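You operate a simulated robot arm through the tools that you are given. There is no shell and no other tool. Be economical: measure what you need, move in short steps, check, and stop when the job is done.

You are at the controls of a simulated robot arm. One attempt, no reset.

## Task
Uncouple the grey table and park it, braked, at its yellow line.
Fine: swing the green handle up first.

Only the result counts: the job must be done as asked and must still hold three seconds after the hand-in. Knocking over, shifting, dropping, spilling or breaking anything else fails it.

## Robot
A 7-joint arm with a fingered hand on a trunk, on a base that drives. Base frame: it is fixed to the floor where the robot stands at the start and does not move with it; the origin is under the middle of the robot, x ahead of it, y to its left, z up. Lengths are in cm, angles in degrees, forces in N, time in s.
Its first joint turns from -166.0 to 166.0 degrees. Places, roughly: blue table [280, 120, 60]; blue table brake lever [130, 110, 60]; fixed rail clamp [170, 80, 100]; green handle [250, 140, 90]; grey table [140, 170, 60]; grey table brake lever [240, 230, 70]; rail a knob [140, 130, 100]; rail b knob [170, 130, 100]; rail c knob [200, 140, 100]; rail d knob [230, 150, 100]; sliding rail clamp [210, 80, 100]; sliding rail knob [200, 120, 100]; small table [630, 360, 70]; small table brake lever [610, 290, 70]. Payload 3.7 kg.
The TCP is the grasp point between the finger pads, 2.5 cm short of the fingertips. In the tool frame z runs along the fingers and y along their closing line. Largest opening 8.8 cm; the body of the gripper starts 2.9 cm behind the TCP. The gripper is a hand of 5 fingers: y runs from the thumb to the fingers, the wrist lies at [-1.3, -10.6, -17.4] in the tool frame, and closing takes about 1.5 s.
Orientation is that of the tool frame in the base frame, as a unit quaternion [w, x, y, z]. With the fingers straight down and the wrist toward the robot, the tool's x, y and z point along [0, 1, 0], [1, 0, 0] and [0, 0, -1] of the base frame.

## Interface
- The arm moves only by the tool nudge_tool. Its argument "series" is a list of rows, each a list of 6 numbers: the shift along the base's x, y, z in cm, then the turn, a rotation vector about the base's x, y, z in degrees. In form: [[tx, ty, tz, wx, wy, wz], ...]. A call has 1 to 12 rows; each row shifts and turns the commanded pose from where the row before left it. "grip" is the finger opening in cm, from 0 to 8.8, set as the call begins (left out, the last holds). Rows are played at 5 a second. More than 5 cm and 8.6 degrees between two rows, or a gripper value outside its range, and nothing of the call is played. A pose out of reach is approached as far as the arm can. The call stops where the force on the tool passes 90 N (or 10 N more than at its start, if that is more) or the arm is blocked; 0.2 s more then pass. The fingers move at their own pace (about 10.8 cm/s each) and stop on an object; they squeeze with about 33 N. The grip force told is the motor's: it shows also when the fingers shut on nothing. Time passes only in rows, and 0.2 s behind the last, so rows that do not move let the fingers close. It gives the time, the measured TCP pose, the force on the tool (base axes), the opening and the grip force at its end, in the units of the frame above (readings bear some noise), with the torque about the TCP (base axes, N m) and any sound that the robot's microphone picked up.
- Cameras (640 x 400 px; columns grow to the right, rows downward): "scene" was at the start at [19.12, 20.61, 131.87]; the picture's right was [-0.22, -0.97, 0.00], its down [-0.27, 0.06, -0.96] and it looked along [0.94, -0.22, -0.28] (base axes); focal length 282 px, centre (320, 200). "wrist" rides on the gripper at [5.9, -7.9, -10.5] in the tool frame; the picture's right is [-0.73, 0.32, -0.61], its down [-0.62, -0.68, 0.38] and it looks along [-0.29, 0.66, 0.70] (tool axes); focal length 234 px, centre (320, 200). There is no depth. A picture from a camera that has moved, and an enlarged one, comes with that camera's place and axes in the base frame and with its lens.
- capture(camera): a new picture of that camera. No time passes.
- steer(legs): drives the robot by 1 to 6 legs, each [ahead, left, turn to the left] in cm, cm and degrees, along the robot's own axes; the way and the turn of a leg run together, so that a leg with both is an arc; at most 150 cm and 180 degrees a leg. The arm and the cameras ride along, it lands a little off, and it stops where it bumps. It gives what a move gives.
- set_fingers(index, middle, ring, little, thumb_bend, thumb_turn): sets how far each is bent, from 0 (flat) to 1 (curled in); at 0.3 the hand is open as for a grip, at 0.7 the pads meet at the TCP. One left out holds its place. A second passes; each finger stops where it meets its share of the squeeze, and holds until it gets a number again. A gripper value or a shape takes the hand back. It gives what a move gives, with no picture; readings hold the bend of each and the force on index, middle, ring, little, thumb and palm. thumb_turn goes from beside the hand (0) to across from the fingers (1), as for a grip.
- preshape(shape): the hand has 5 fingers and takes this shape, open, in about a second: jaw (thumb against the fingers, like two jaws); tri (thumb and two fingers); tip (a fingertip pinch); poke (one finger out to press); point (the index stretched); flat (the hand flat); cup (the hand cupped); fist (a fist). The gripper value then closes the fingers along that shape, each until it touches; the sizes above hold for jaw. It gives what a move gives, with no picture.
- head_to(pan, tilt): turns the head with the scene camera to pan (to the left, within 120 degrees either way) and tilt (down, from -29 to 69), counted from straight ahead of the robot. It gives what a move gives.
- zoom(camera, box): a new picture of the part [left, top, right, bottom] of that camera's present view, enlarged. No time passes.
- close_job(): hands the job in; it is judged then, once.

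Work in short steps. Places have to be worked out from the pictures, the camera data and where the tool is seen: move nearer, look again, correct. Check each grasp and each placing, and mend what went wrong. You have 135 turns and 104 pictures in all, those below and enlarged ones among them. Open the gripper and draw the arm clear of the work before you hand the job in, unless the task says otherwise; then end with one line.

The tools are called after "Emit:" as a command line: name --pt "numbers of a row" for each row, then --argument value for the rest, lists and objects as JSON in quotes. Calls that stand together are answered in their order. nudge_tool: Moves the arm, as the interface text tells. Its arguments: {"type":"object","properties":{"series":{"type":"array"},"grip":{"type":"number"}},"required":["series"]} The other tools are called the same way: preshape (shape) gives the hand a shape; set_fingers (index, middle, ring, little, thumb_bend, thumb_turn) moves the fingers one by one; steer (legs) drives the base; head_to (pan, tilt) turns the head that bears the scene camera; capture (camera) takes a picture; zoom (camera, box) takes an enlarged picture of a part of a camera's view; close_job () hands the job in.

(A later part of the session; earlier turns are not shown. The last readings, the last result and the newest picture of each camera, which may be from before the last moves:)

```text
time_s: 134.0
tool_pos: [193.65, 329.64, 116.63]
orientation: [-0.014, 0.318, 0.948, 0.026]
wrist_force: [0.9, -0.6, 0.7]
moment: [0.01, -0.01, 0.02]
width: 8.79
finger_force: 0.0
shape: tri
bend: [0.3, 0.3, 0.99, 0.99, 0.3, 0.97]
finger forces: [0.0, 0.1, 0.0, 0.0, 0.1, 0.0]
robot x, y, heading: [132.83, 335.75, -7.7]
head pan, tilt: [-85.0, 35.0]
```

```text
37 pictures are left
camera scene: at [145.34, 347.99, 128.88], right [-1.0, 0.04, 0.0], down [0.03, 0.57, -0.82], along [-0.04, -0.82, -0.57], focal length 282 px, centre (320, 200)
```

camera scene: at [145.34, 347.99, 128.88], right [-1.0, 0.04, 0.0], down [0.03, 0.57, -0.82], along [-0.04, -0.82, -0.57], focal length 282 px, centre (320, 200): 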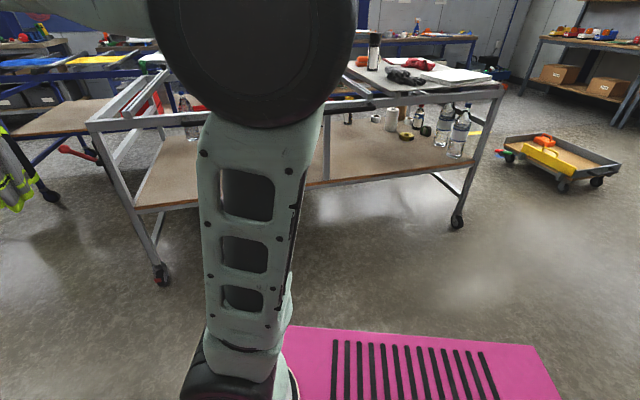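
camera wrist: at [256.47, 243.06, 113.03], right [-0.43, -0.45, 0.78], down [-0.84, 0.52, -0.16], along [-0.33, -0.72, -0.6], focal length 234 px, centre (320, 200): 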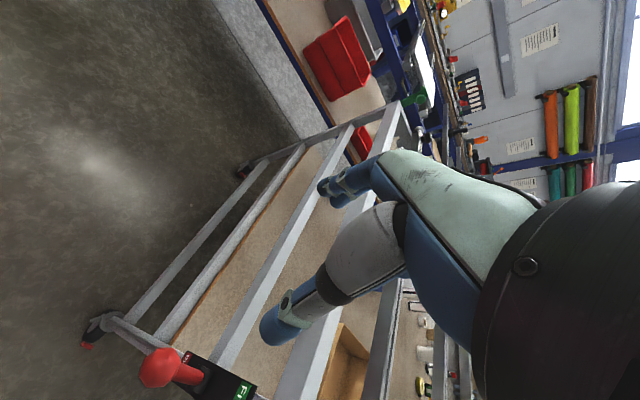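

The table has moved purely sideways ~8 cm, still parallel. By analogy with the blue table's line (under the caster, running inward), the target is a pure sideways pull of ~127 cm. Swing the arm to the robot's right, keeping radius 61.

Emit:
head_to --pan 20 --tilt 35

Emit:
preshape --shape "jaw"

Emit:
nudge_tool --pt "-0.6 -4.43 0 0 0 -7.7" --pt "-0.92 -4.37 0 0 0 -7.7" --pt "-1.24 -4.3 0 0 0 -7.7" --pt "-1.55 -4.19 0 0 0 -7.7" --pt "-1.85 -4.07 0 0 0 -7.7" --pt "-2.15 -3.92 0 0 0 -7.7" --pt "-2.43 -3.75 0 0 0 -7.7" --pt "-2.7 -3.57 0 0 0 -7.7" --pt "-2.95 -3.36 0 0 0 -7.7"

Emit:
nudge_tool --pt "-3.19 -3.13 0 0 0 -7.7" --pt "-3.41 -2.89 0 0 0 -7.7" --pt "-3.61 -2.63 0 0 0 -7.7" --pt "-3.8 -2.36 0 0 0 -7.7" --pt "-3.96 -2.08 0 0 0 -7.7" --pt "-4.1 -1.78 0 0 0 -7.7" --pt "-4.22 -1.48 0 0 0 -7.7" --pt "-4.32 -1.15 0 0 0 -7.7"

Emit:
capture --camera "wrist"

```text
time_s: 135.8
tool_pos: [193.53, 329.63, 116.68]
orientation: [-0.013, 0.317, 0.948, 0.026]
wrist_force: [-0.8, 0.2, -0.4]
moment: [0.0, -0.01, 0.03]
width: 8.74
finger_force: 0.1
shape: tri
bend: [0.3, 0.3, 0.99, 0.99, 0.3, 0.97]
finger forces: [0.0, 0.0, 0.0, 0.0, 0.0, 0.0]
robot x, y, heading: [132.95, 335.67, -7.7]
head pan, tilt: [20.0, 35.0]
```

```text
time_s: 136.8
tool_pos: [193.55, 329.56, 116.75]
orientation: [-0.014, 0.317, 0.948, 0.026]
wrist_force: [-0.2, -0.3, -0.1]
moment: [0.01, -0.01, -0.02]
width: 8.77
finger_force: 0.1
shape: jaw
bend: [0.3, 0.3, 0.3, 0.3, 0.3, 0.97]
finger forces: [0.0, 0.0, 0.0, 0.0, 0.0, 0.1]
robot x, y, heading: [133.07, 336.01, -7.6]
head pan, tilt: [20.0, 35.0]
```

```text
time_s: 138.8
tool_pos: [177.25, 293.71, 116.7]
orientation: [0.005, 0.801, 0.598, 0.03]
wrist_force: [-0.4, -0.1, -0.1]
moment: [0.0, 0.01, 0.01]
width: 8.78
finger_force: 0.1
shape: jaw
bend: [0.3, 0.3, 0.3, 0.3, 0.3, 0.97]
finger forces: [0.0, 0.1, 0.1, 0.0, 0.0, 0.0]
robot x, y, heading: [132.9, 335.56, -7.3]
head pan, tilt: [20.0, 35.0]
```

```text
time_s: 140.6
tool_pos: [146.6, 275.71, 116.93]
orientation: [0.018, 0.994, 0.104, 0.022]
wrist_force: [0.0, -0.7, 0.1]
moment: [0.02, -0.01, -0.01]
width: 8.79
finger_force: 0.1
shape: jaw
bend: [0.3, 0.3, 0.3, 0.3, 0.3, 0.97]
finger forces: [0.0, 0.1, 0.0, 0.0, 0.1, 0.0]
robot x, y, heading: [132.89, 335.47, -7.6]
head pan, tilt: [20.0, 35.0]
```

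```text
36 pictures are left
camera wrist: at [150.16, 284.99, 127.21], right [-0.67, -0.45, 0.59], down [-0.73, 0.52, -0.44], along [-0.11, -0.72, -0.68], focal length 234 px, centre (320, 200)
```

wrist: 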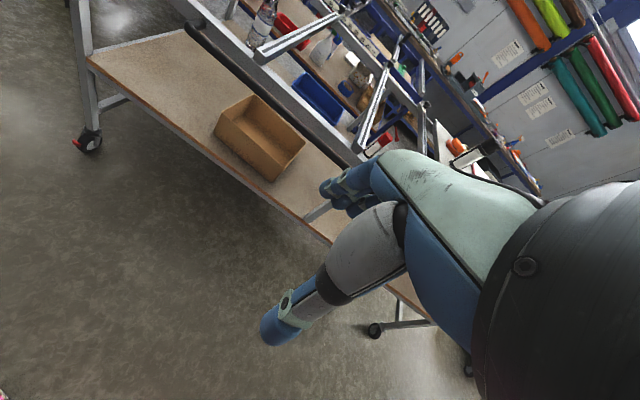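

Zoom on the U-handle in the wrist view.

Emit:
zoom --camera "wrist" --box '[160, 0, 400, 200]'

```text
2.00 times, centred on (280, 100) of wrist
camera zoom: at [150.16, 284.99, 127.21], right [-0.67, -0.45, 0.59], down [-0.73, 0.52, -0.44], along [-0.11, -0.72, -0.68], focal length 468 px, centre (400, 400)
```

zoom: 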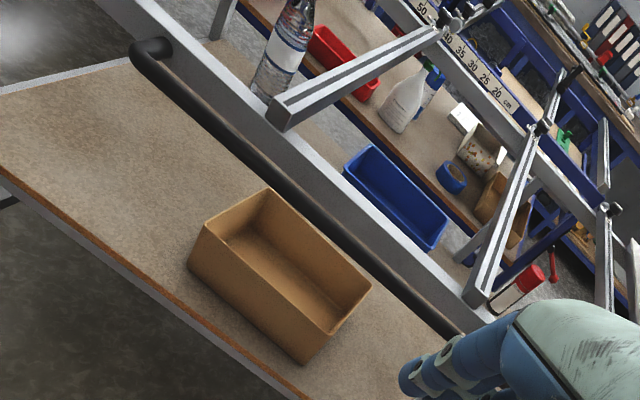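

Bar centre ≈[146,227,89.5]. Strafe right 47 cm to bring the hand over the bar.

Emit:
steer --legs '[[3, -46, 0]]'

Emit:
capture --camera "wrist"

```text
time_s: 143.3
tool_pos: [143.75, 229.47, 116.86]
orientation: [0.017, 0.994, 0.106, 0.023]
wrist_force: [0.5, 0.2, 0.5]
moment: [-0.03, -0.02, 0.0]
width: 8.78
finger_force: 0.1
shape: jaw
bend: [0.3, 0.3, 0.3, 0.3, 0.3, 0.97]
finger forces: [0.1, 0.0, 0.0, 0.0, 0.0, 0.0]
robot x, y, heading: [129.8, 289.5, -7.3]
head pan, tilt: [20.0, 35.0]
```

```text
34 pictures are left
camera wrist: at [147.3, 238.84, 127.2], right [-0.67, -0.45, 0.59], down [-0.73, 0.52, -0.44], along [-0.11, -0.72, -0.68], focal length 234 px, centre (320, 200)
```

wrist: 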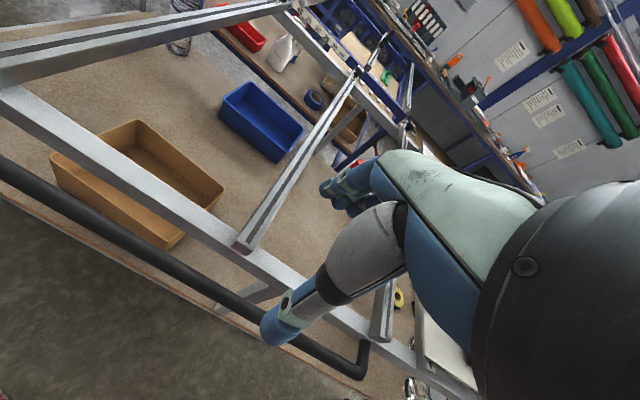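

Bar passes ≈[143.5,228,89.5], only ~3.7 cm from the table rail, so I use a narrow opening (4.4 cm) and go down to just above it.

Emit:
nudge_tool --pt "0 -1 -4.5 0 0 0" --pt "0 0 -4.5 0 0 0" --pt "0 0 -4.5 0 0 0" --pt "0 0 -4.5 0 0 0" --pt "0 0 -2 0 0 0" --grip 4.4

Emit:
capture --camera "wrist"

```text
time_s: 144.5
tool_pos: [143.46, 228.43, 96.87]
orientation: [0.018, 0.994, 0.106, 0.022]
wrist_force: [0.2, -0.7, -0.6]
moment: [0.01, -0.01, -0.01]
width: 4.43
finger_force: 0.0
shape: jaw
bend: [0.74, 0.44, 0.41, 0.41, 0.69, 1.0]
finger forces: [0.0, 0.0, 0.1, 0.0, 0.0, 0.1]
robot x, y, heading: [129.72, 289.34, -7.7]
head pan, tilt: [20.0, 35.0]
```

```text
33 pictures are left
camera wrist: at [147.14, 237.67, 107.2], right [-0.67, -0.45, 0.59], down [-0.73, 0.52, -0.44], along [-0.11, -0.72, -0.68], focal length 234 px, centre (320, 200)
```

wrist: 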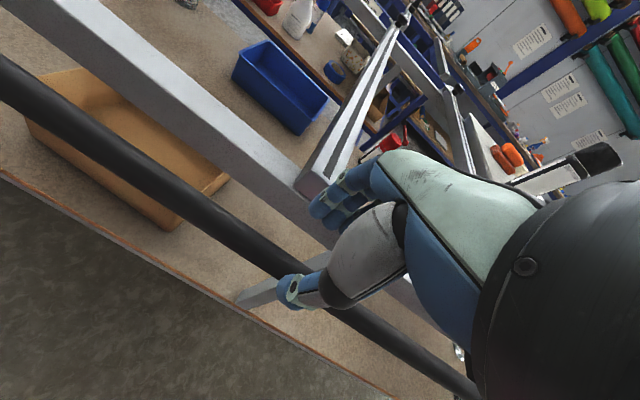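

Thumb is ~3.5 cm outside the bar and fingers ~2.9 inside; shift 0.6 outward and descend over the bar.

Emit:
nudge_tool --pt "-0.1 0.5 0 0 0 0" --pt "0 0 -2.5 0 0 0" --pt "0 0 -2.5 0 0 0" --pt "0 0 -2 0 0 0"

Emit:
capture --camera "wrist"

```text
time_s: 145.5
tool_pos: [143.56, 229.19, 89.84]
orientation: [0.019, 0.994, 0.107, 0.023]
wrist_force: [-1.0, -0.2, -1.5]
moment: [-0.04, 0.07, 0.0]
width: 4.43
finger_force: 0.1
shape: jaw
bend: [0.74, 0.44, 0.41, 0.41, 0.69, 1.0]
finger forces: [0.0, 0.0, 0.0, 0.0, 0.1, 0.1]
robot x, y, heading: [129.83, 289.37, -7.4]
head pan, tilt: [20.0, 35.0]
```

```text
32 pictures are left
camera wrist: at [147.03, 238.46, 100.18], right [-0.67, -0.45, 0.59], down [-0.73, 0.52, -0.44], along [-0.11, -0.72, -0.68], focal length 234 px, centre (320, 200)
```

wrist: 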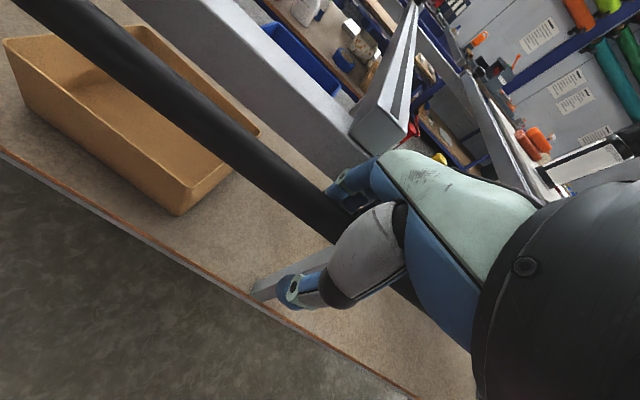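

Bar lies between fingers and thumb. Close on it.

Emit:
nudge_tool --pt "0 0 0 0 0 0" --pt "0 0 0 0 0 0" --pt "0 0 0 0 0 0" --pt "0 0 0 0 0 0" --pt "0 0 0 0 0 0" --pt "0 0 0 0 0 0" --grip 0.5

Emit:
zoom --camera "wrist" --box '[240, 130, 440, 330]'

```text
time_s: 146.9
tool_pos: [143.45, 229.16, 89.89]
orientation: [0.018, 0.994, 0.107, 0.023]
wrist_force: [1.1, -2.8, -1.7]
moment: [-0.01, -0.01, 0.08]
width: 0.52
finger_force: 0.1
shape: jaw
bend: [0.71, 0.66, 0.66, 0.64, 0.72, 1.0]
finger forces: [0.3, 0.0, 0.0, 2.2, 0.2, 0.0]
robot x, y, heading: [129.97, 288.87, -7.2]
head pan, tilt: [20.0, 35.0]
```

```text
2.00 times, centred on (340, 230) of wrist
camera zoom: at [147.02, 238.47, 100.19], right [-0.67, -0.45, 0.59], down [-0.73, 0.52, -0.44], along [-0.11, -0.72, -0.68], focal length 468 px, centre (280, 140)
```

zoom: 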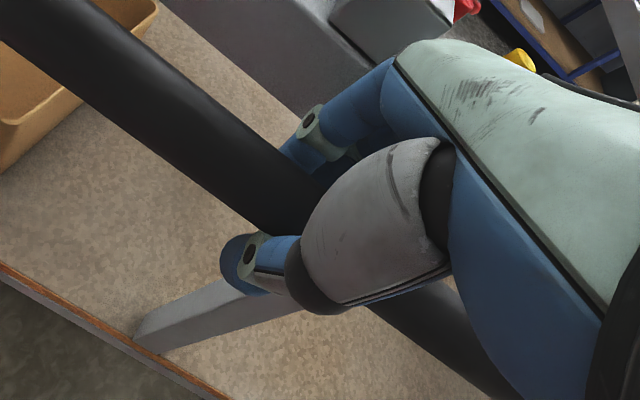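

Closure shows little resistance, yet the bar (z≈88.9) should be within the hand. Test with a gentle 3 cm pull away from the table.

Emit:
nudge_tool --pt "-0.2 1 0 0 0 0" --pt "-0.2 1 0 0 0 0" --pt "-0.2 1 0 0 0 0"

Emit:
zoom --camera "wrist" --box '[160, 80, 480, 280]'

```text
time_s: 147.7
tool_pos: [142.93, 232.27, 89.64]
orientation: [0.016, 0.994, 0.107, 0.024]
wrist_force: [0.1, 3.8, 1.0]
moment: [-0.02, -0.02, 0.02]
width: 0.56
finger_force: 0.1
shape: jaw
bend: [0.71, 0.66, 0.66, 0.64, 0.71, 1.0]
finger forces: [0.0, 0.1, 0.1, 0.0, 2.8, 0.1]
robot x, y, heading: [130.1, 289.53, -7.0]
head pan, tilt: [20.0, 35.0]
```

```text
2.00 times, centred on (320, 180) of wrist
camera zoom: at [146.46, 241.48, 100.11], right [-0.67, -0.45, 0.59], down [-0.73, 0.52, -0.43], along [-0.11, -0.72, -0.68], focal length 468 px, centre (320, 240)
```

zoom: 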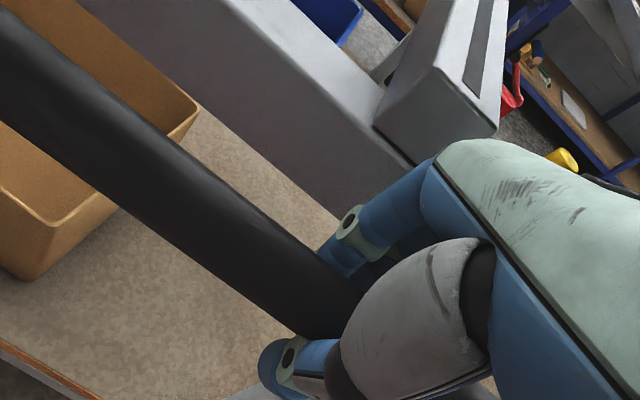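

The bar followed 3.2 cm with only ~4 N: it is captured between fingers and thumb. Pull with the base along the table's sideways direction, 40 cm first.

Emit:
steer --legs '[[-13.6, 37.6, 0]]'

Emit:
capture --camera "wrist"

```text
time_s: 148.8
tool_pos: [141.67, 237.93, 89.82]
orientation: [0.02, 0.994, 0.107, 0.022]
wrist_force: [-2.6, 16.7, 9.0]
moment: [0.25, 0.07, 0.0]
width: 1.07
finger_force: 0.1
shape: jaw
bend: [0.71, 0.71, 0.66, 0.65, 0.62, 1.0]
finger forces: [0.1, 0.4, 0.0, 0.0, 15.0, 0.0]
robot x, y, heading: [128.77, 295.08, -7.0]
head pan, tilt: [20.0, 35.0]
stopped in leg 1: the force on the tool passed its limit at 101 N (the readings are from after the stop); the commanded pose is now the measured one
```

```text
29 pictures are left
camera wrist: at [145.25, 247.25, 100.26], right [-0.67, -0.45, 0.59], down [-0.73, 0.52, -0.44], along [-0.11, -0.73, -0.68], focal length 234 px, centre (320, 200)
```

wrist: 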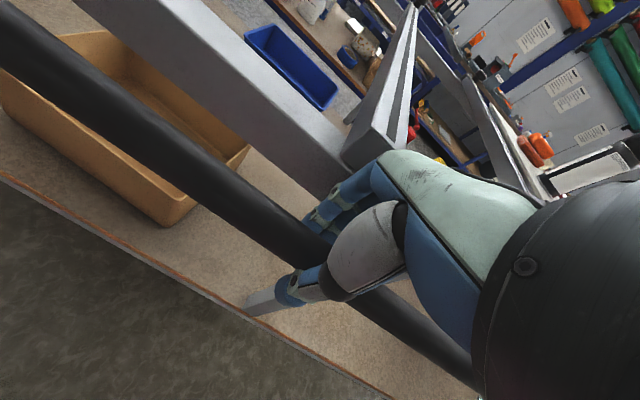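

The table's inertia tripped the 90 N limit after 6 cm. Try a shorter leg to see whether it's gentler.

Emit:
steer --legs '[[-2.7, 7.5, 0]]'

```text
time_s: 149.7
tool_pos: [141.17, 240.7, 89.89]
orientation: [0.021, 0.994, 0.109, 0.022]
wrist_force: [-1.8, 8.8, -12.2]
moment: [-0.02, 0.02, 0.03]
width: 1.28
finger_force: 33.2
shape: jaw
bend: [0.7, 0.7, 0.7, 0.71, 0.79, 1.0]
finger forces: [15.8, 2.9, 2.3, 0.5, 26.9, 0.0]
robot x, y, heading: [128.14, 297.93, -7.1]
head pan, tilt: [20.0, 35.0]
stopped in leg 1: the force on the tool passed its limit at 100 N (the readings are from after the stop); the commanded pose is now the measured one
```

Base starts are too abrupt for the table's inertia, so I'll pull with gentle arm strokes instead, re-gripping between. First stroke ~14 cm with a smooth ramp.

Emit:
nudge_tool --pt "-0.1 0.4 0 0 0 0" --pt "-0.17 0.8 0 0 0 0" --pt "-0.26 1.17 0 0 0 0" --pt "-0.33 1.46 0 0 0 0" --pt "-0.33 1.46 0 0 0 0" --pt "-0.33 1.46 0 0 0 0" --pt "-0.33 1.46 0 0 0 0" --pt "-0.33 1.46 0 0 0 0" --pt "-0.33 1.46 0 0 0 0" --pt "-0.26 1.17 0 0 0 0" --pt "-0.17 0.8 0 0 0 0" --pt "-0.1 0.4 0 0 0 0"

Emit:
capture --camera "wrist"

```text
time_s: 152.3
tool_pos: [138.47, 254.01, 90.11]
orientation: [0.021, 0.994, 0.108, 0.022]
wrist_force: [-8.3, 0.3, -25.9]
moment: [-0.07, -0.07, 0.09]
width: 0.94
finger_force: 33.5
shape: jaw
bend: [0.7, 0.7, 0.7, 0.66, 0.79, 1.0]
finger forces: [17.9, 5.6, 3.5, 2.1, 32.0, 0.0]
robot x, y, heading: [127.96, 297.95, -7.3]
head pan, tilt: [20.0, 35.0]
```

```text
28 pictures are left
camera wrist: at [141.96, 263.45, 100.27], right [-0.67, -0.45, 0.59], down [-0.74, 0.52, -0.44], along [-0.11, -0.73, -0.67], focal length 234 px, centre (320, 200)
```

wrist: 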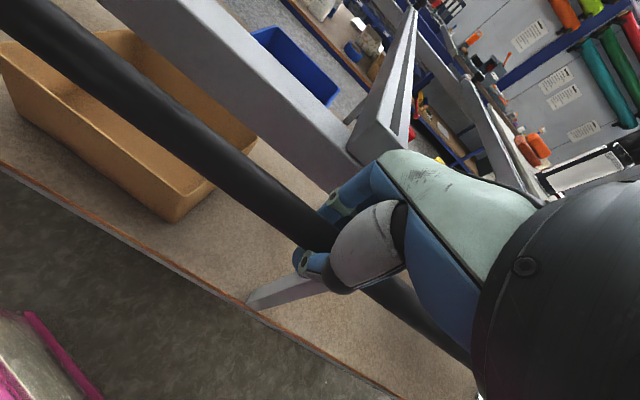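

The table followed 14 cm, still parallel. Open slightly, lift off, drive the base 50 cm back along the pull direction, and then reach back to the bar.

Emit:
nudge_tool --pt "0 0 0 0 0 0" --pt "0 0 0 0 0 0" --pt "0 0 0 0 0 0" --pt "0 0 0 0 0 0" --pt "0 0 2.5 0 0 0" --pt "0 0 3.5 0 0 0" --pt "0 0 4 0 0 0" --pt "0 0 4 0 0 0" --grip 4.4

Emit:
steer --legs '[[-16.9, 47.1, 0]]'

Emit:
head_to --pan -70 --tilt 35

Emit:
capture --camera "scene"

```text
time_s: 154.1
tool_pos: [138.09, 253.99, 104.59]
orientation: [0.024, 0.994, 0.109, 0.022]
wrist_force: [0.1, -0.8, 0.3]
moment: [-0.03, -0.04, 0.02]
width: 4.38
finger_force: 0.0
shape: jaw
bend: [0.74, 0.45, 0.41, 0.41, 0.7, 1.0]
finger forces: [0.1, 0.1, 0.0, 0.0, 0.1, 0.0]
robot x, y, heading: [127.71, 298.05, -7.5]
head pan, tilt: [20.0, 35.0]
```

```text
time_s: 157.1
tool_pos: [127.18, 304.14, 104.56]
orientation: [0.023, 0.994, 0.109, 0.021]
wrist_force: [-0.5, -0.3, -0.4]
moment: [0.01, 0.0, 0.03]
width: 4.37
finger_force: 0.0
shape: jaw
bend: [0.74, 0.45, 0.41, 0.41, 0.7, 1.0]
finger forces: [0.0, 0.1, 0.0, 0.0, 0.0, 0.0]
robot x, y, heading: [116.94, 348.35, -7.0]
head pan, tilt: [20.0, 35.0]
```

```text
time_s: 158.8
tool_pos: [127.16, 304.07, 104.41]
orientation: [0.022, 0.994, 0.11, 0.02]
wrist_force: [-0.4, 0.1, 0.3]
moment: [0.01, -0.03, 0.01]
width: 4.34
finger_force: 0.1
shape: jaw
bend: [0.74, 0.45, 0.41, 0.41, 0.7, 1.0]
finger forces: [0.0, 0.1, 0.1, 0.0, 0.0, 0.0]
robot x, y, heading: [116.65, 348.44, -7.4]
head pan, tilt: [-70.0, 35.0]
```

```text
27 pictures are left
camera scene: at [131.59, 360.83, 128.88], right [-0.97, -0.22, 0.0], down [-0.13, 0.56, -0.82], along [0.18, -0.8, -0.57], focal length 282 px, centre (320, 200)
```

scene: 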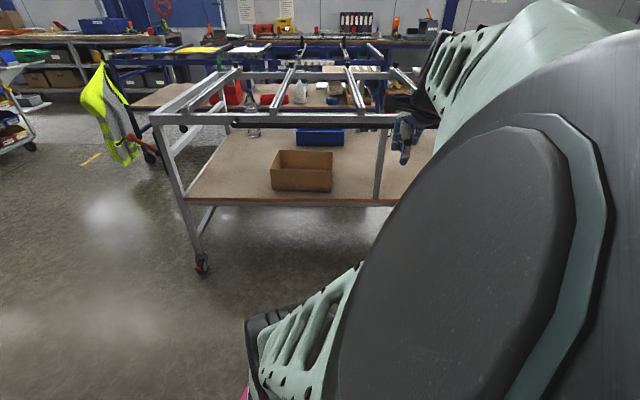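

Far-left caster ≈[221,269]; 97 cm remain to the line. Reach back over the bar and check.

Emit:
nudge_tool --pt "1.01 -4.55 0 0 0 0" --pt "1.01 -4.55 0 0 0 0" --pt "1.01 -4.55 0 0 0 0" --pt "1.01 -4.55 0 0 0 0" --pt "1.01 -4.55 0 0 0 0" --pt "1.01 -4.55 0 0 0 0" --pt "1.01 -4.55 0 0 0 0" --pt "1.01 -4.55 0 0 0 0" --pt "1.01 -4.55 0 0 0 0" --pt "1.01 -4.55 0 0 0 0" --pt "1 -4.5 0 0 0 0" --pt "0 0 -4.5 0 0 0"

Emit:
capture --camera "wrist"

```text
time_s: 161.4
tool_pos: [138.34, 254.04, 100.03]
orientation: [0.023, 0.993, 0.111, 0.021]
wrist_force: [-0.3, 0.0, 0.6]
moment: [0.0, 0.0, 0.0]
width: 4.38
finger_force: 0.0
shape: jaw
bend: [0.74, 0.44, 0.41, 0.41, 0.7, 1.0]
finger forces: [0.0, 0.0, 0.0, 0.1, 0.0, 0.0]
robot x, y, heading: [116.62, 348.18, -7.2]
head pan, tilt: [-70.0, 35.0]
```

```text
26 pictures are left
camera wrist: at [141.84, 263.5, 110.39], right [-0.67, -0.45, 0.6], down [-0.74, 0.51, -0.44], along [-0.11, -0.73, -0.67], focal length 234 px, centre (320, 200)
```

wrist: 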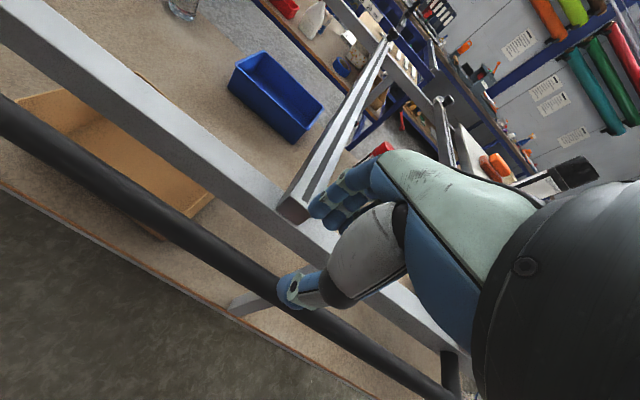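

Bar is at y≈253.3 here; shift 0.5 out, lower and close.

Emit:
nudge_tool --pt "0 0.5 -3 0 0 0" --pt "0 0 -3 0 0 0" --pt "0 0 -2.5 0 0 0" --pt "0 0 -2 0 0 0"

Emit:
nudge_tool --pt "0 0 0 0 0 0" --pt "0 0 0 0 0 0" --pt "0 0 0 0 0 0" --pt "0 0 0 0 0 0" --pt "-0.1 0.4 0 0 0 0" --pt "-0.17 0.8 0 0 0 0" --pt "-0.2 0.9 0 0 0 0" --pt "-0.1 0.4 0 0 0 0" --grip 0.5

Emit:
capture --camera "wrist"

```text
time_s: 162.4
tool_pos: [138.26, 254.77, 89.46]
orientation: [0.023, 0.993, 0.11, 0.021]
wrist_force: [0.6, 0.7, 0.0]
moment: [0.03, -0.03, 0.0]
width: 4.39
finger_force: 0.1
shape: jaw
bend: [0.74, 0.44, 0.41, 0.41, 0.7, 1.0]
finger forces: [0.0, 0.0, 0.0, 0.0, 0.1, 0.1]
robot x, y, heading: [116.97, 348.36, -7.3]
head pan, tilt: [-70.0, 35.0]
```

```text
time_s: 164.2
tool_pos: [137.63, 256.97, 89.42]
orientation: [0.022, 0.993, 0.11, 0.022]
wrist_force: [0.1, 4.0, -0.5]
moment: [-0.04, -0.03, -0.02]
width: 0.54
finger_force: 0.0
shape: jaw
bend: [0.71, 0.66, 0.66, 0.65, 0.71, 1.0]
finger forces: [0.0, 0.0, 0.0, 0.0, 3.2, 0.0]
robot x, y, heading: [116.62, 348.26, -7.4]
head pan, tilt: [-70.0, 35.0]
```

```text
25 pictures are left
camera wrist: at [141.17, 266.51, 99.62], right [-0.67, -0.45, 0.59], down [-0.74, 0.51, -0.44], along [-0.11, -0.73, -0.67], focal length 234 px, centre (320, 200)
```

wrist: 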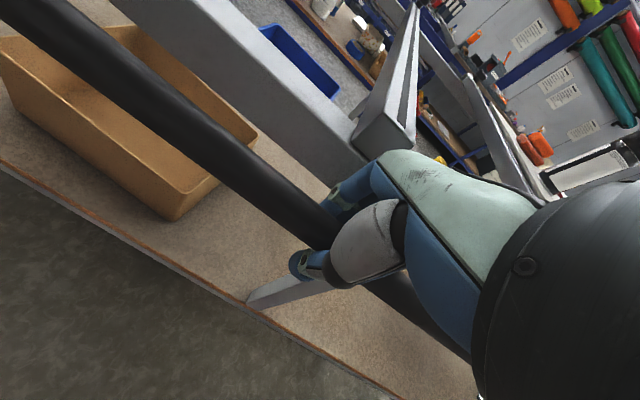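

Hooked again. Turn the head out of the way and pull in smooth strokes.

Emit:
head_to --pan 20 --tilt 35

Emit:
nudge_tool --pt "-0.09 0.39 0 0 0 0" --pt "-0.2 0.88 0 0 0 0" --pt "-0.3 1.37 0 0 0 0" --pt "-0.39 1.76 0 0 0 0" --pt "-0.43 1.95 0 0 0 0" --pt "-0.43 1.95 0 0 0 0" --pt "-0.43 1.95 0 0 0 0" --pt "-0.39 1.76 0 0 0 0" --pt "-0.35 1.56 0 0 0 0" --pt "-0.26 1.17 0 0 0 0" --pt "-0.17 0.78 0 0 0 0" --pt "-0.09 0.39 0 0 0 0"

Emit:
nudge_tool --pt "-0.09 0.39 0 0 0 0" --pt "-0.2 0.88 0 0 0 0" --pt "-0.3 1.37 0 0 0 0" --pt "-0.39 1.76 0 0 0 0" --pt "-0.43 1.95 0 0 0 0" --pt "-0.43 1.95 0 0 0 0" --pt "-0.43 1.95 0 0 0 0" --pt "-0.39 1.76 0 0 0 0" --pt "-0.35 1.56 0 0 0 0" --pt "-0.26 1.17 0 0 0 0" --pt "-0.17 0.78 0 0 0 0" --pt "-0.09 0.39 0 0 0 0"

Emit:
capture --camera "wrist"

```text
time_s: 165.8
tool_pos: [137.67, 257.03, 89.4]
orientation: [0.023, 0.993, 0.11, 0.02]
wrist_force: [-2.0, 6.0, -0.5]
moment: [-0.02, 0.0, -0.01]
width: 0.61
finger_force: 0.0
shape: jaw
bend: [0.71, 0.66, 0.66, 0.65, 0.69, 1.0]
finger forces: [0.0, 0.0, 0.1, 0.0, 6.1, 0.0]
robot x, y, heading: [117.05, 348.02, -7.2]
head pan, tilt: [20.0, 35.0]
```

```text
time_s: 168.4
tool_pos: [134.32, 273.11, 89.32]
orientation: [0.022, 0.994, 0.109, 0.02]
wrist_force: [-0.3, 3.1, 0.3]
moment: [0.04, 0.01, 0.01]
width: 0.55
finger_force: 0.0
shape: jaw
bend: [0.71, 0.66, 0.66, 0.65, 0.71, 1.0]
finger forces: [0.1, 0.0, 0.1, 0.1, 2.8, 0.0]
robot x, y, heading: [117.04, 348.24, -7.3]
head pan, tilt: [20.0, 35.0]
```

```text
time_s: 171.0
tool_pos: [130.65, 288.91, 89.54]
orientation: [0.022, 0.994, 0.109, 0.022]
wrist_force: [0.3, 2.5, -0.4]
moment: [-0.01, 0.0, -0.02]
width: 0.56
finger_force: 0.1
shape: jaw
bend: [0.71, 0.66, 0.66, 0.65, 0.71, 1.0]
finger forces: [0.1, 0.0, 0.0, 0.1, 2.5, 0.0]
robot x, y, heading: [117.18, 347.87, -7.3]
head pan, tilt: [20.0, 35.0]
```

```text
24 pictures are left
camera wrist: at [134.19, 298.36, 99.75], right [-0.67, -0.45, 0.59], down [-0.74, 0.51, -0.44], along [-0.11, -0.73, -0.67], focal length 234 px, centre (320, 200)
```

wrist: 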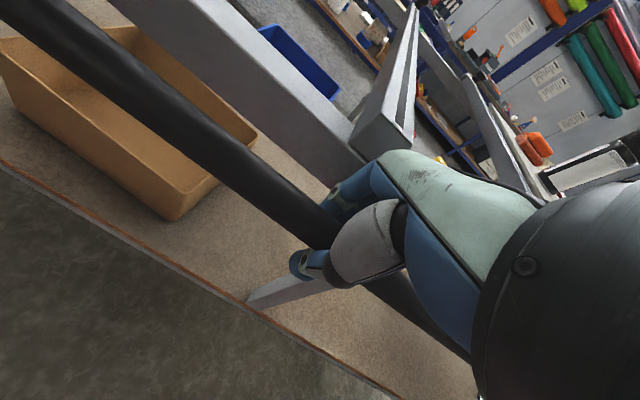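

Emit:
nudge_tool --pt "-0.1 0.4 0 0 0 0" --pt "-0.17 0.8 0 0 0 0" --pt "-0.26 1.17 0 0 0 0" --pt "-0.33 1.46 0 0 0 0" --pt "-0.33 1.46 0 0 0 0" --pt "-0.33 1.46 0 0 0 0" --pt "-0.33 1.46 0 0 0 0" --pt "-0.33 1.46 0 0 0 0" --pt "-0.26 1.17 0 0 0 0" --pt "-0.26 1.17 0 0 0 0" --pt "-0.17 0.8 0 0 0 0" --pt "-0.1 0.4 0 0 0 0"

Emit:
nudge_tool --pt "0 0 0 0 0 0" --pt "0 0 0 0 0 0" --pt "0 0 0 0 0 0" --pt "0 0 0 0 0 0" --pt "0 0 2.5 0 0 0" --pt "0 0 3.5 0 0 0" --pt "0 0 4.5 0 0 0" --grip 4.4

Emit:
steer --legs '[[-16.2, 46, 0]]'

Emit:
head_to --pan -65 --tilt 35

Emit:
capture --camera "scene"

```text
time_s: 173.6
tool_pos: [127.69, 302.09, 89.58]
orientation: [0.021, 0.994, 0.108, 0.022]
wrist_force: [-0.9, 4.0, 0.2]
moment: [-0.01, -0.06, 0.0]
width: 0.55
finger_force: 0.1
shape: jaw
bend: [0.71, 0.66, 0.66, 0.65, 0.71, 1.0]
finger forces: [0.0, 0.0, 0.0, 0.0, 4.2, 0.1]
robot x, y, heading: [117.34, 347.95, -7.0]
head pan, tilt: [20.0, 35.0]
```

```text
time_s: 175.2
tool_pos: [127.74, 302.37, 99.84]
orientation: [0.023, 0.993, 0.11, 0.021]
wrist_force: [-1.0, 0.4, -0.3]
moment: [0.03, 0.0, 0.0]
width: 4.35
finger_force: 0.0
shape: jaw
bend: [0.74, 0.45, 0.41, 0.41, 0.7, 1.0]
finger forces: [0.0, 0.1, 0.1, 0.0, 0.0, 0.1]
robot x, y, heading: [116.98, 347.79, -7.1]
head pan, tilt: [20.0, 35.0]
```

```text
time_s: 178.1
tool_pos: [117.66, 349.98, 100.01]
orientation: [0.021, 0.994, 0.108, 0.02]
wrist_force: [0.5, 0.7, -1.0]
moment: [0.04, 0.01, 0.0]
width: 4.39
finger_force: 0.0
shape: jaw
bend: [0.74, 0.45, 0.41, 0.41, 0.7, 1.0]
finger forces: [0.0, 0.0, 0.0, 0.0, 0.0, 0.0]
robot x, y, heading: [106.68, 395.96, -7.1]
head pan, tilt: [20.0, 35.0]
```

```text
time_s: 179.7
tool_pos: [117.61, 349.96, 99.96]
orientation: [0.022, 0.994, 0.108, 0.02]
wrist_force: [-0.5, -0.1, -0.3]
moment: [0.04, -0.01, -0.02]
width: 4.36
finger_force: 0.2
shape: jaw
bend: [0.74, 0.45, 0.41, 0.41, 0.7, 1.0]
finger forces: [0.1, 0.0, 0.1, 0.0, 0.0, 0.0]
robot x, y, heading: [107.08, 396.03, -7.4]
head pan, tilt: [-65.0, 35.0]
```

```text
23 pictures are left
camera scene: at [122.36, 408.75, 128.88], right [-0.95, -0.3, 0.0], down [-0.17, 0.55, -0.82], along [0.25, -0.78, -0.57], focal length 282 px, centre (320, 200)
```

scene: 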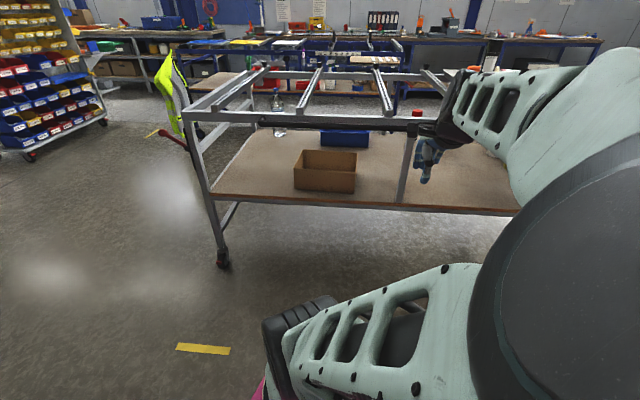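

Line recomputed: (205,364)–(181,359); caster ≈[212.8,317]: 47.5 cm remain. Reach back to the bar.

Emit:
nudge_tool --pt "1 -4.7 0 0 0 0" --pt "1 -4.7 0 0 0 0" --pt "1 -4.7 0 0 0 0" --pt "1 -4.7 0 0 0 0" --pt "1 -4.7 0 0 0 0" --pt "1 -4.7 0 0 0 0" --pt "1 -4.7 0 0 0 0" --pt "1 -4.7 0 0 0 0" --pt "1 -4.7 0 0 0 0" --pt "1 -4.7 0 0 0 0" --pt "0 -0.5 0 0 0 0"

Emit:
capture --camera "wrist"

```text
time_s: 182.1
tool_pos: [127.7, 302.69, 99.96]
orientation: [0.023, 0.994, 0.108, 0.021]
wrist_force: [-0.2, -1.3, 0.3]
moment: [-0.02, -0.03, 0.04]
width: 4.39
finger_force: 0.0
shape: jaw
bend: [0.74, 0.44, 0.41, 0.41, 0.7, 1.0]
finger forces: [0.0, 0.0, 0.1, 0.0, 0.0, 0.1]
robot x, y, heading: [106.54, 395.88, -7.3]
head pan, tilt: [-65.0, 35.0]
```

```text
22 pictures are left
camera wrist: at [131.23, 312.06, 110.15], right [-0.67, -0.45, 0.6], down [-0.74, 0.52, -0.44], along [-0.11, -0.73, -0.67], focal length 234 px, centre (320, 200)
```

wrist: 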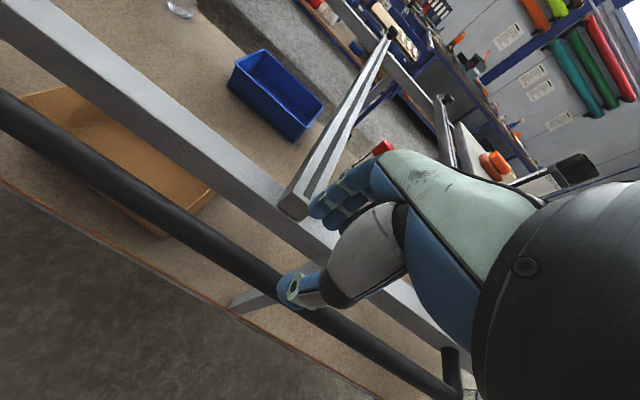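

Emit:
nudge_tool --pt "0 0.4 -3 0 0 0" --pt "0 0 -3 0 0 0" --pt "0 0 -2.5 0 0 0" --pt "0 0 -1.9 0 0 0"

Emit:
head_to --pan 20 --tilt 35

Emit:
nudge_tool --pt "0 0 0 0 0 0" --pt "0 0 0 0 0 0" --pt "0 0 0 0 0 0" --pt "0 0 0 0 0 0" --pt "-0.09 0.39 0 0 0 0" --pt "-0.17 0.78 0 0 0 0" --pt "-0.26 1.17 0 0 0 0" --pt "-0.3 1.37 0 0 0 0" --pt "-0.26 1.17 0 0 0 0" --pt "-0.17 0.78 0 0 0 0" --pt "-0.09 0.39 0 0 0 0" --grip 0.5

Emit:
capture --camera "wrist"

```text
time_s: 183.1
tool_pos: [127.86, 302.76, 89.61]
orientation: [0.023, 0.994, 0.108, 0.022]
wrist_force: [0.5, 0.4, 0.4]
moment: [0.01, 0.04, 0.02]
width: 4.38
finger_force: 0.1
shape: jaw
bend: [0.74, 0.44, 0.41, 0.41, 0.7, 1.0]
finger forces: [0.1, 0.0, 0.1, 0.0, 0.0, 0.1]
robot x, y, heading: [106.6, 395.73, -7.1]
head pan, tilt: [-65.0, 35.0]
```

```text
time_s: 184.7
tool_pos: [127.69, 302.85, 89.65]
orientation: [0.022, 0.994, 0.109, 0.021]
wrist_force: [0.1, 0.3, -0.7]
moment: [0.01, 0.02, -0.05]
width: 4.37
finger_force: 0.0
shape: jaw
bend: [0.74, 0.44, 0.41, 0.41, 0.7, 1.0]
finger forces: [0.0, 0.0, 0.0, 0.0, 0.0, 0.0]
robot x, y, heading: [106.84, 396.24, -7.3]
head pan, tilt: [20.0, 35.0]
```

```text
time_s: 187.1
tool_pos: [126.29, 309.2, 89.57]
orientation: [0.022, 0.994, 0.108, 0.021]
wrist_force: [-2.1, 7.7, 1.2]
moment: [0.01, 0.0, 0.0]
width: 0.65
finger_force: 0.1
shape: jaw
bend: [0.71, 0.66, 0.66, 0.65, 0.69, 1.0]
finger forces: [0.1, 0.0, 0.0, 0.1, 6.8, 0.0]
robot x, y, heading: [106.9, 396.41, -7.3]
head pan, tilt: [20.0, 35.0]
```

```text
21 pictures are left
camera wrist: at [129.84, 318.53, 99.84], right [-0.67, -0.45, 0.59], down [-0.74, 0.52, -0.44], along [-0.11, -0.73, -0.67], focal length 234 px, centre (320, 200)
```

wrist: 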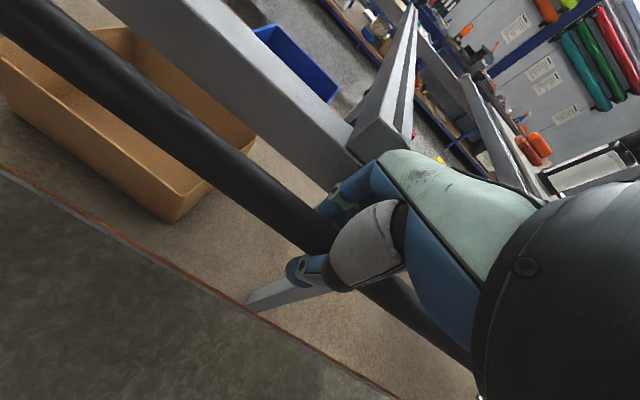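

Emit:
nudge_tool --pt "-0.09 0.39 0 0 0 0" --pt "-0.2 0.88 0 0 0 0" --pt "-0.3 1.37 0 0 0 0" --pt "-0.39 1.76 0 0 0 0" --pt "-0.43 1.95 0 0 0 0" --pt "-0.43 1.95 0 0 0 0" --pt "-0.43 1.95 0 0 0 0" --pt "-0.39 1.76 0 0 0 0" --pt "-0.35 1.56 0 0 0 0" --pt "-0.26 1.17 0 0 0 0" --pt "-0.17 0.78 0 0 0 0" --pt "-0.09 0.39 0 0 0 0"

Emit:
nudge_tool --pt "-0.09 0.39 0 0 0 0" --pt "-0.2 0.88 0 0 0 0" --pt "-0.3 1.37 0 0 0 0" --pt "-0.39 1.76 0 0 0 0" --pt "-0.43 1.95 0 0 0 0" --pt "-0.43 1.95 0 0 0 0" --pt "-0.43 1.95 0 0 0 0" --pt "-0.39 1.76 0 0 0 0" --pt "-0.35 1.56 0 0 0 0" --pt "-0.26 1.17 0 0 0 0" --pt "-0.17 0.78 0 0 0 0" --pt "-0.09 0.39 0 0 0 0"

Emit:
head_to --pan -50 --tilt 40

Emit:
capture --camera "scene"

```text
time_s: 189.7
tool_pos: [122.91, 324.85, 89.63]
orientation: [0.023, 0.994, 0.108, 0.021]
wrist_force: [0.4, 2.4, 0.7]
moment: [0.0, 0.05, 0.0]
width: 0.53
finger_force: 0.1
shape: jaw
bend: [0.71, 0.66, 0.66, 0.65, 0.71, 1.0]
finger forces: [0.1, 0.0, 0.0, 0.0, 2.5, 0.0]
robot x, y, heading: [107.11, 395.64, -6.9]
head pan, tilt: [20.0, 35.0]
```

```text
time_s: 192.3
tool_pos: [119.13, 340.84, 89.61]
orientation: [0.021, 0.994, 0.109, 0.021]
wrist_force: [-0.8, 4.7, -0.1]
moment: [-0.02, 0.0, 0.02]
width: 0.6
finger_force: 0.0
shape: jaw
bend: [0.71, 0.66, 0.66, 0.65, 0.7, 1.0]
finger forces: [0.0, 0.0, 0.0, 0.1, 4.5, 0.1]
robot x, y, heading: [106.94, 395.78, -7.0]
head pan, tilt: [20.0, 35.0]
```

```text
time_s: 193.7
tool_pos: [119.06, 340.74, 89.57]
orientation: [0.023, 0.994, 0.108, 0.021]
wrist_force: [-0.1, 4.7, -0.3]
moment: [0.0, -0.02, -0.02]
width: 0.63
finger_force: 0.1
shape: jaw
bend: [0.71, 0.66, 0.66, 0.65, 0.69, 1.0]
finger forces: [0.0, 0.1, 0.0, 0.0, 5.1, 0.0]
robot x, y, heading: [107.15, 396.06, -7.3]
head pan, tilt: [-50.0, 40.0]
```

```text
20 pictures are left
camera scene: at [124.27, 409.99, 128.12], right [-0.84, -0.54, 0.0], down [-0.35, 0.54, -0.77], along [0.41, -0.64, -0.64], focal length 282 px, centre (320, 200)
```

scene: 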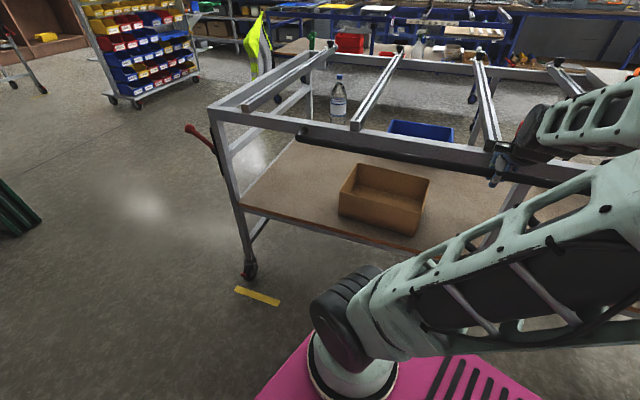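

The caster is almost at the line; zoom to measure.

Emit:
zoom --camera "scene" --box '[200, 240, 300, 320]'

```text
5.00 times, centred on (250, 280) of scene
camera zoom: at [124.27, 409.99, 128.12], right [-0.84, -0.54, 0.0], down [-0.35, 0.54, -0.77], along [0.41, -0.64, -0.64], focal length 1412 px, centre (670, -200)
```

zoom: 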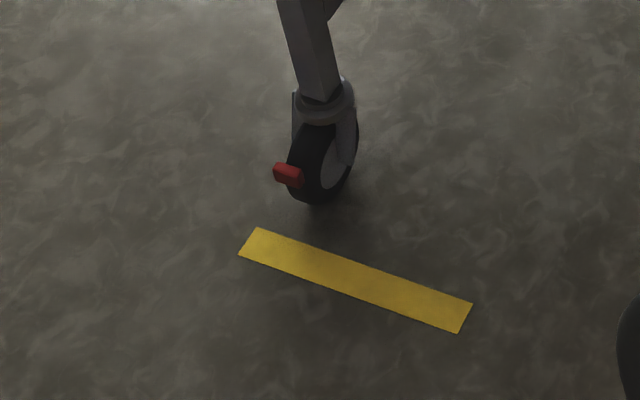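

The line centre is ≈7 cm from the wheel contact. Pull 7 cm more, gently.

Emit:
nudge_tool --pt "-0.09 0.39 0 0 0 0" --pt "-0.17 0.78 0 0 0 0" --pt "-0.22 0.98 0 0 0 0" --pt "-0.26 1.17 0 0 0 0" --pt "-0.26 1.17 0 0 0 0" --pt "-0.2 0.88 0 0 0 0" --pt "-0.17 0.78 0 0 0 0" --pt "-0.1 0.49 0 0 0 0" --pt "-0.04 0.2 0 0 0 0" --pt "0 0 0 0 0 0"

Emit:
zoom --camera "scene" --box '[200, 240, 300, 320]'

```text
time_s: 195.9
tool_pos: [117.79, 347.59, 89.5]
orientation: [0.022, 0.994, 0.107, 0.022]
wrist_force: [-1.2, 0.4, -0.7]
moment: [-0.02, 0.02, 0.0]
width: 0.52
finger_force: 0.1
shape: jaw
bend: [0.71, 0.66, 0.66, 0.65, 0.71, 1.0]
finger forces: [0.0, 0.0, 0.0, 0.0, 1.4, 0.0]
robot x, y, heading: [106.84, 396.04, -7.3]
head pan, tilt: [-50.0, 40.0]
```

```text
5.00 times, centred on (250, 280) of scene
camera zoom: at [124.26, 409.98, 128.12], right [-0.84, -0.54, 0.0], down [-0.35, 0.54, -0.77], along [0.41, -0.64, -0.64], focal length 1412 px, centre (670, -200)
```

zoom: 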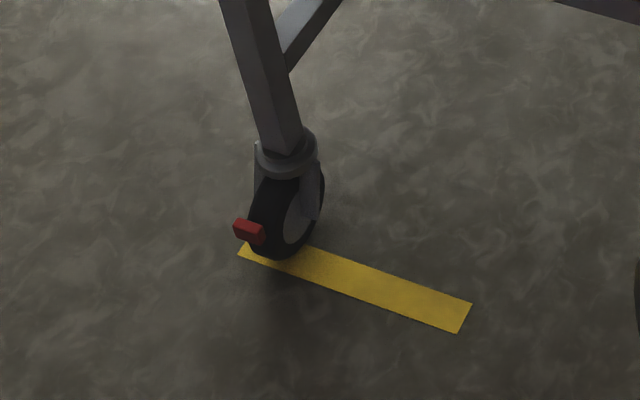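

The wheel now sits on the line, matching how the blue table stands at its line. Release the bar without disturbing it, rise and drive toward the lever.

Emit:
nudge_tool --pt "0 0 0 0 0 0" --pt "0 0 0 0 0 0" --pt "0 0 0 0 0 0" --pt "0 0 0 0 0 0" --pt "0 0 2.5 0 0 0" --pt "0 0 3.5 0 0 0" --pt "0 0 4.5 0 0 0" --pt "0 0 4.5 0 0 0" --pt "0 0 4.5 0 0 0" --pt "0 0 4.5 0 0 0" --grip 4.4

Emit:
steer --legs '[[0, 12, 0], [45, 6, 0]]'

Emit:
capture --camera "scene"

```text
time_s: 198.1
tool_pos: [117.75, 347.68, 113.48]
orientation: [0.022, 0.994, 0.107, 0.021]
wrist_force: [0.0, 0.2, -0.6]
moment: [0.01, 0.01, 0.0]
width: 4.36
finger_force: 0.1
shape: jaw
bend: [0.74, 0.45, 0.41, 0.41, 0.7, 1.0]
finger forces: [0.0, 0.0, 0.0, 0.0, 0.0, 0.0]
robot x, y, heading: [107.01, 396.19, -7.4]
head pan, tilt: [-50.0, 40.0]
```

```text
time_s: 201.6
tool_pos: [162.7, 360.15, 113.3]
orientation: [0.022, 0.994, 0.107, 0.021]
wrist_force: [0.2, -0.3, -0.8]
moment: [0.03, 0.03, 0.0]
width: 4.38
finger_force: 0.1
shape: jaw
bend: [0.74, 0.45, 0.41, 0.41, 0.7, 1.0]
finger forces: [0.0, 0.0, 0.0, 0.0, 0.0, 0.0]
robot x, y, heading: [151.84, 408.42, -7.7]
head pan, tilt: [-50.0, 40.0]
```

```text
17 pictures are left
camera scene: at [169.35, 422.34, 128.12], right [-0.84, -0.54, 0.0], down [-0.35, 0.54, -0.77], along [0.41, -0.65, -0.64], focal length 282 px, centre (320, 200)
```

scene: 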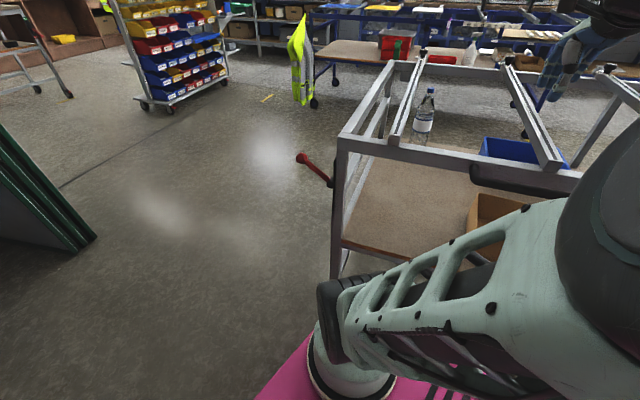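

Lever is up at ~+35°: pivot ≈[204.5,361,76.5], ball ≈[214,363,83]. Make a fist and move above the ball to press it down to Brake.

Emit:
preshape --shape "fist"

Emit:
nudge_tool --pt "4.7 0.3 0 0 0 0" --pt "4.7 0.3 0 0 0 0" --pt "4.7 0.3 0 0 0 0" --pt "4.7 0.3 0 0 0 0" --pt "4.7 0.3 0 0 0 0" --pt "4.7 0.3 0 0 0 0" --pt "4.7 0.3 0 0 0 0" --pt "4.7 0.3 0 0 0 0" --pt "4.7 0.3 0 0 0 0" --pt "4.7 0.3 0 0 0 0" --pt "4.7 0 0 0 0 0"

Emit:
head_to --pan -38 --tilt 40

Emit:
capture --camera "scene"

Emit:
capture --camera "wrist"

```text
time_s: 202.5
tool_pos: [162.68, 360.06, 113.26]
orientation: [0.022, 0.994, 0.107, 0.021]
wrist_force: [0.2, -0.1, 0.6]
moment: [0.0, 0.01, -0.02]
width: 0.0
finger_force: 0.2
shape: fist
bend: [1.0, 1.0, 1.0, 1.0, 0.86, 0.85]
finger forces: [0.1, 0.1, 0.1, 0.1, 0.1, 0.0]
robot x, y, heading: [152.15, 408.24, -7.3]
head pan, tilt: [-50.0, 40.0]
```

```text
time_s: 204.9
tool_pos: [214.13, 363.23, 113.23]
orientation: [0.023, 0.994, 0.106, 0.022]
wrist_force: [-0.6, -0.1, 0.1]
moment: [0.0, -0.02, 0.01]
width: 0.01
finger_force: 0.1
shape: fist
bend: [1.0, 1.0, 1.0, 1.0, 0.86, 0.85]
finger forces: [0.1, 0.0, 0.0, 0.0, 0.0, 0.1]
robot x, y, heading: [151.98, 408.23, -7.5]
head pan, tilt: [-50.0, 40.0]
```

```text
time_s: 205.6
tool_pos: [214.23, 363.17, 113.19]
orientation: [0.022, 0.994, 0.107, 0.021]
wrist_force: [-0.2, 0.3, 0.6]
moment: [0.02, 0.02, 0.0]
width: 0.02
finger_force: 0.0
shape: fist
bend: [1.0, 1.0, 1.0, 1.0, 0.86, 0.85]
finger forces: [0.1, 0.0, 0.1, 0.1, 0.1, 0.0]
robot x, y, heading: [152.14, 408.48, -7.9]
head pan, tilt: [-38.0, 40.0]
```

```text
16 pictures are left
camera scene: at [170.75, 423.44, 128.12], right [-0.71, -0.7, 0.0], down [-0.45, 0.46, -0.77], along [0.54, -0.55, -0.64], focal length 282 px, centre (320, 200)
```

scene: 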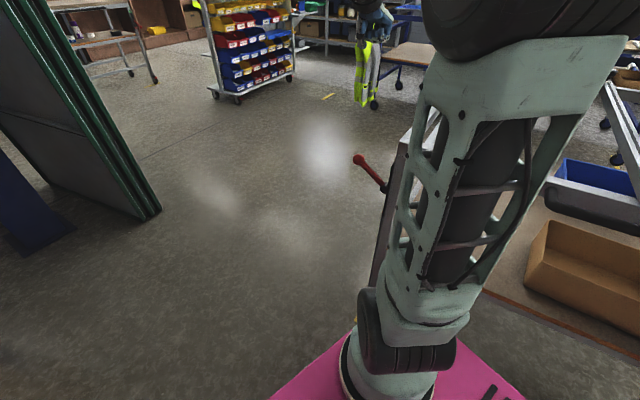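

```text
15 pictures are left
camera wrist: at [217.72, 372.65, 123.5], right [-0.67, -0.44, 0.59], down [-0.73, 0.52, -0.44], along [-0.11, -0.73, -0.67], focal length 234 px, centre (320, 200)
```

wrist: 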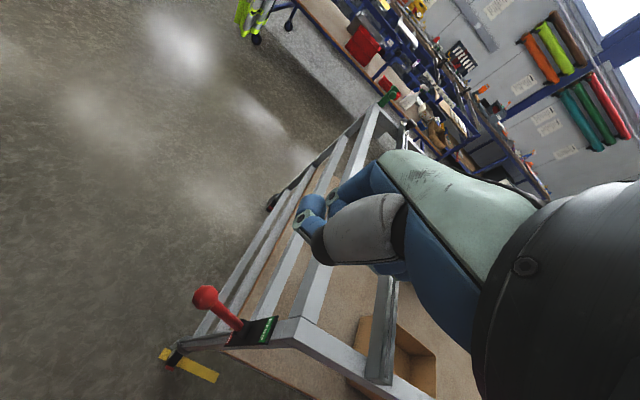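

Ball ≈[214.6,361.2,81.6]; the fist is right above it. Descend and press down in steps.

Emit:
nudge_tool --pt "0.5 -0.8 -4.5 0 0 0" --pt "0.5 -0.7 -4.5 0 0 0" --pt "0 0 -4.5 0 0 0" --pt "0 0 -4.5 0 0 0" --pt "0 0 -4 0 0 0" --pt "0 0 -3 0 0 0"

Emit:
capture --camera "wrist"

```text
time_s: 207.0
tool_pos: [215.23, 361.37, 88.35]
orientation: [0.023, 0.994, 0.107, 0.022]
wrist_force: [-1.1, -0.6, 0.1]
moment: [0.0, -0.02, 0.03]
width: 0.02
finger_force: 0.0
shape: fist
bend: [1.0, 1.0, 1.0, 1.0, 0.86, 0.85]
finger forces: [0.0, 0.0, 0.0, 0.1, 0.0, 0.0]
robot x, y, heading: [151.79, 408.31, -7.7]
head pan, tilt: [-38.0, 40.0]
```

```text
14 pictures are left
camera wrist: at [218.9, 370.78, 98.6], right [-0.67, -0.45, 0.59], down [-0.73, 0.52, -0.44], along [-0.11, -0.73, -0.67], focal length 234 px, centre (320, 200)
```

wrist: 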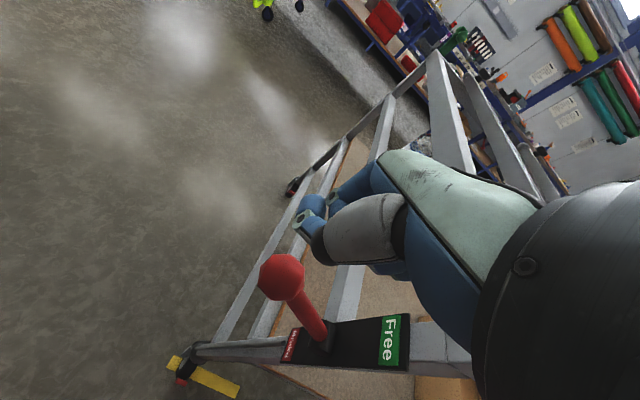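

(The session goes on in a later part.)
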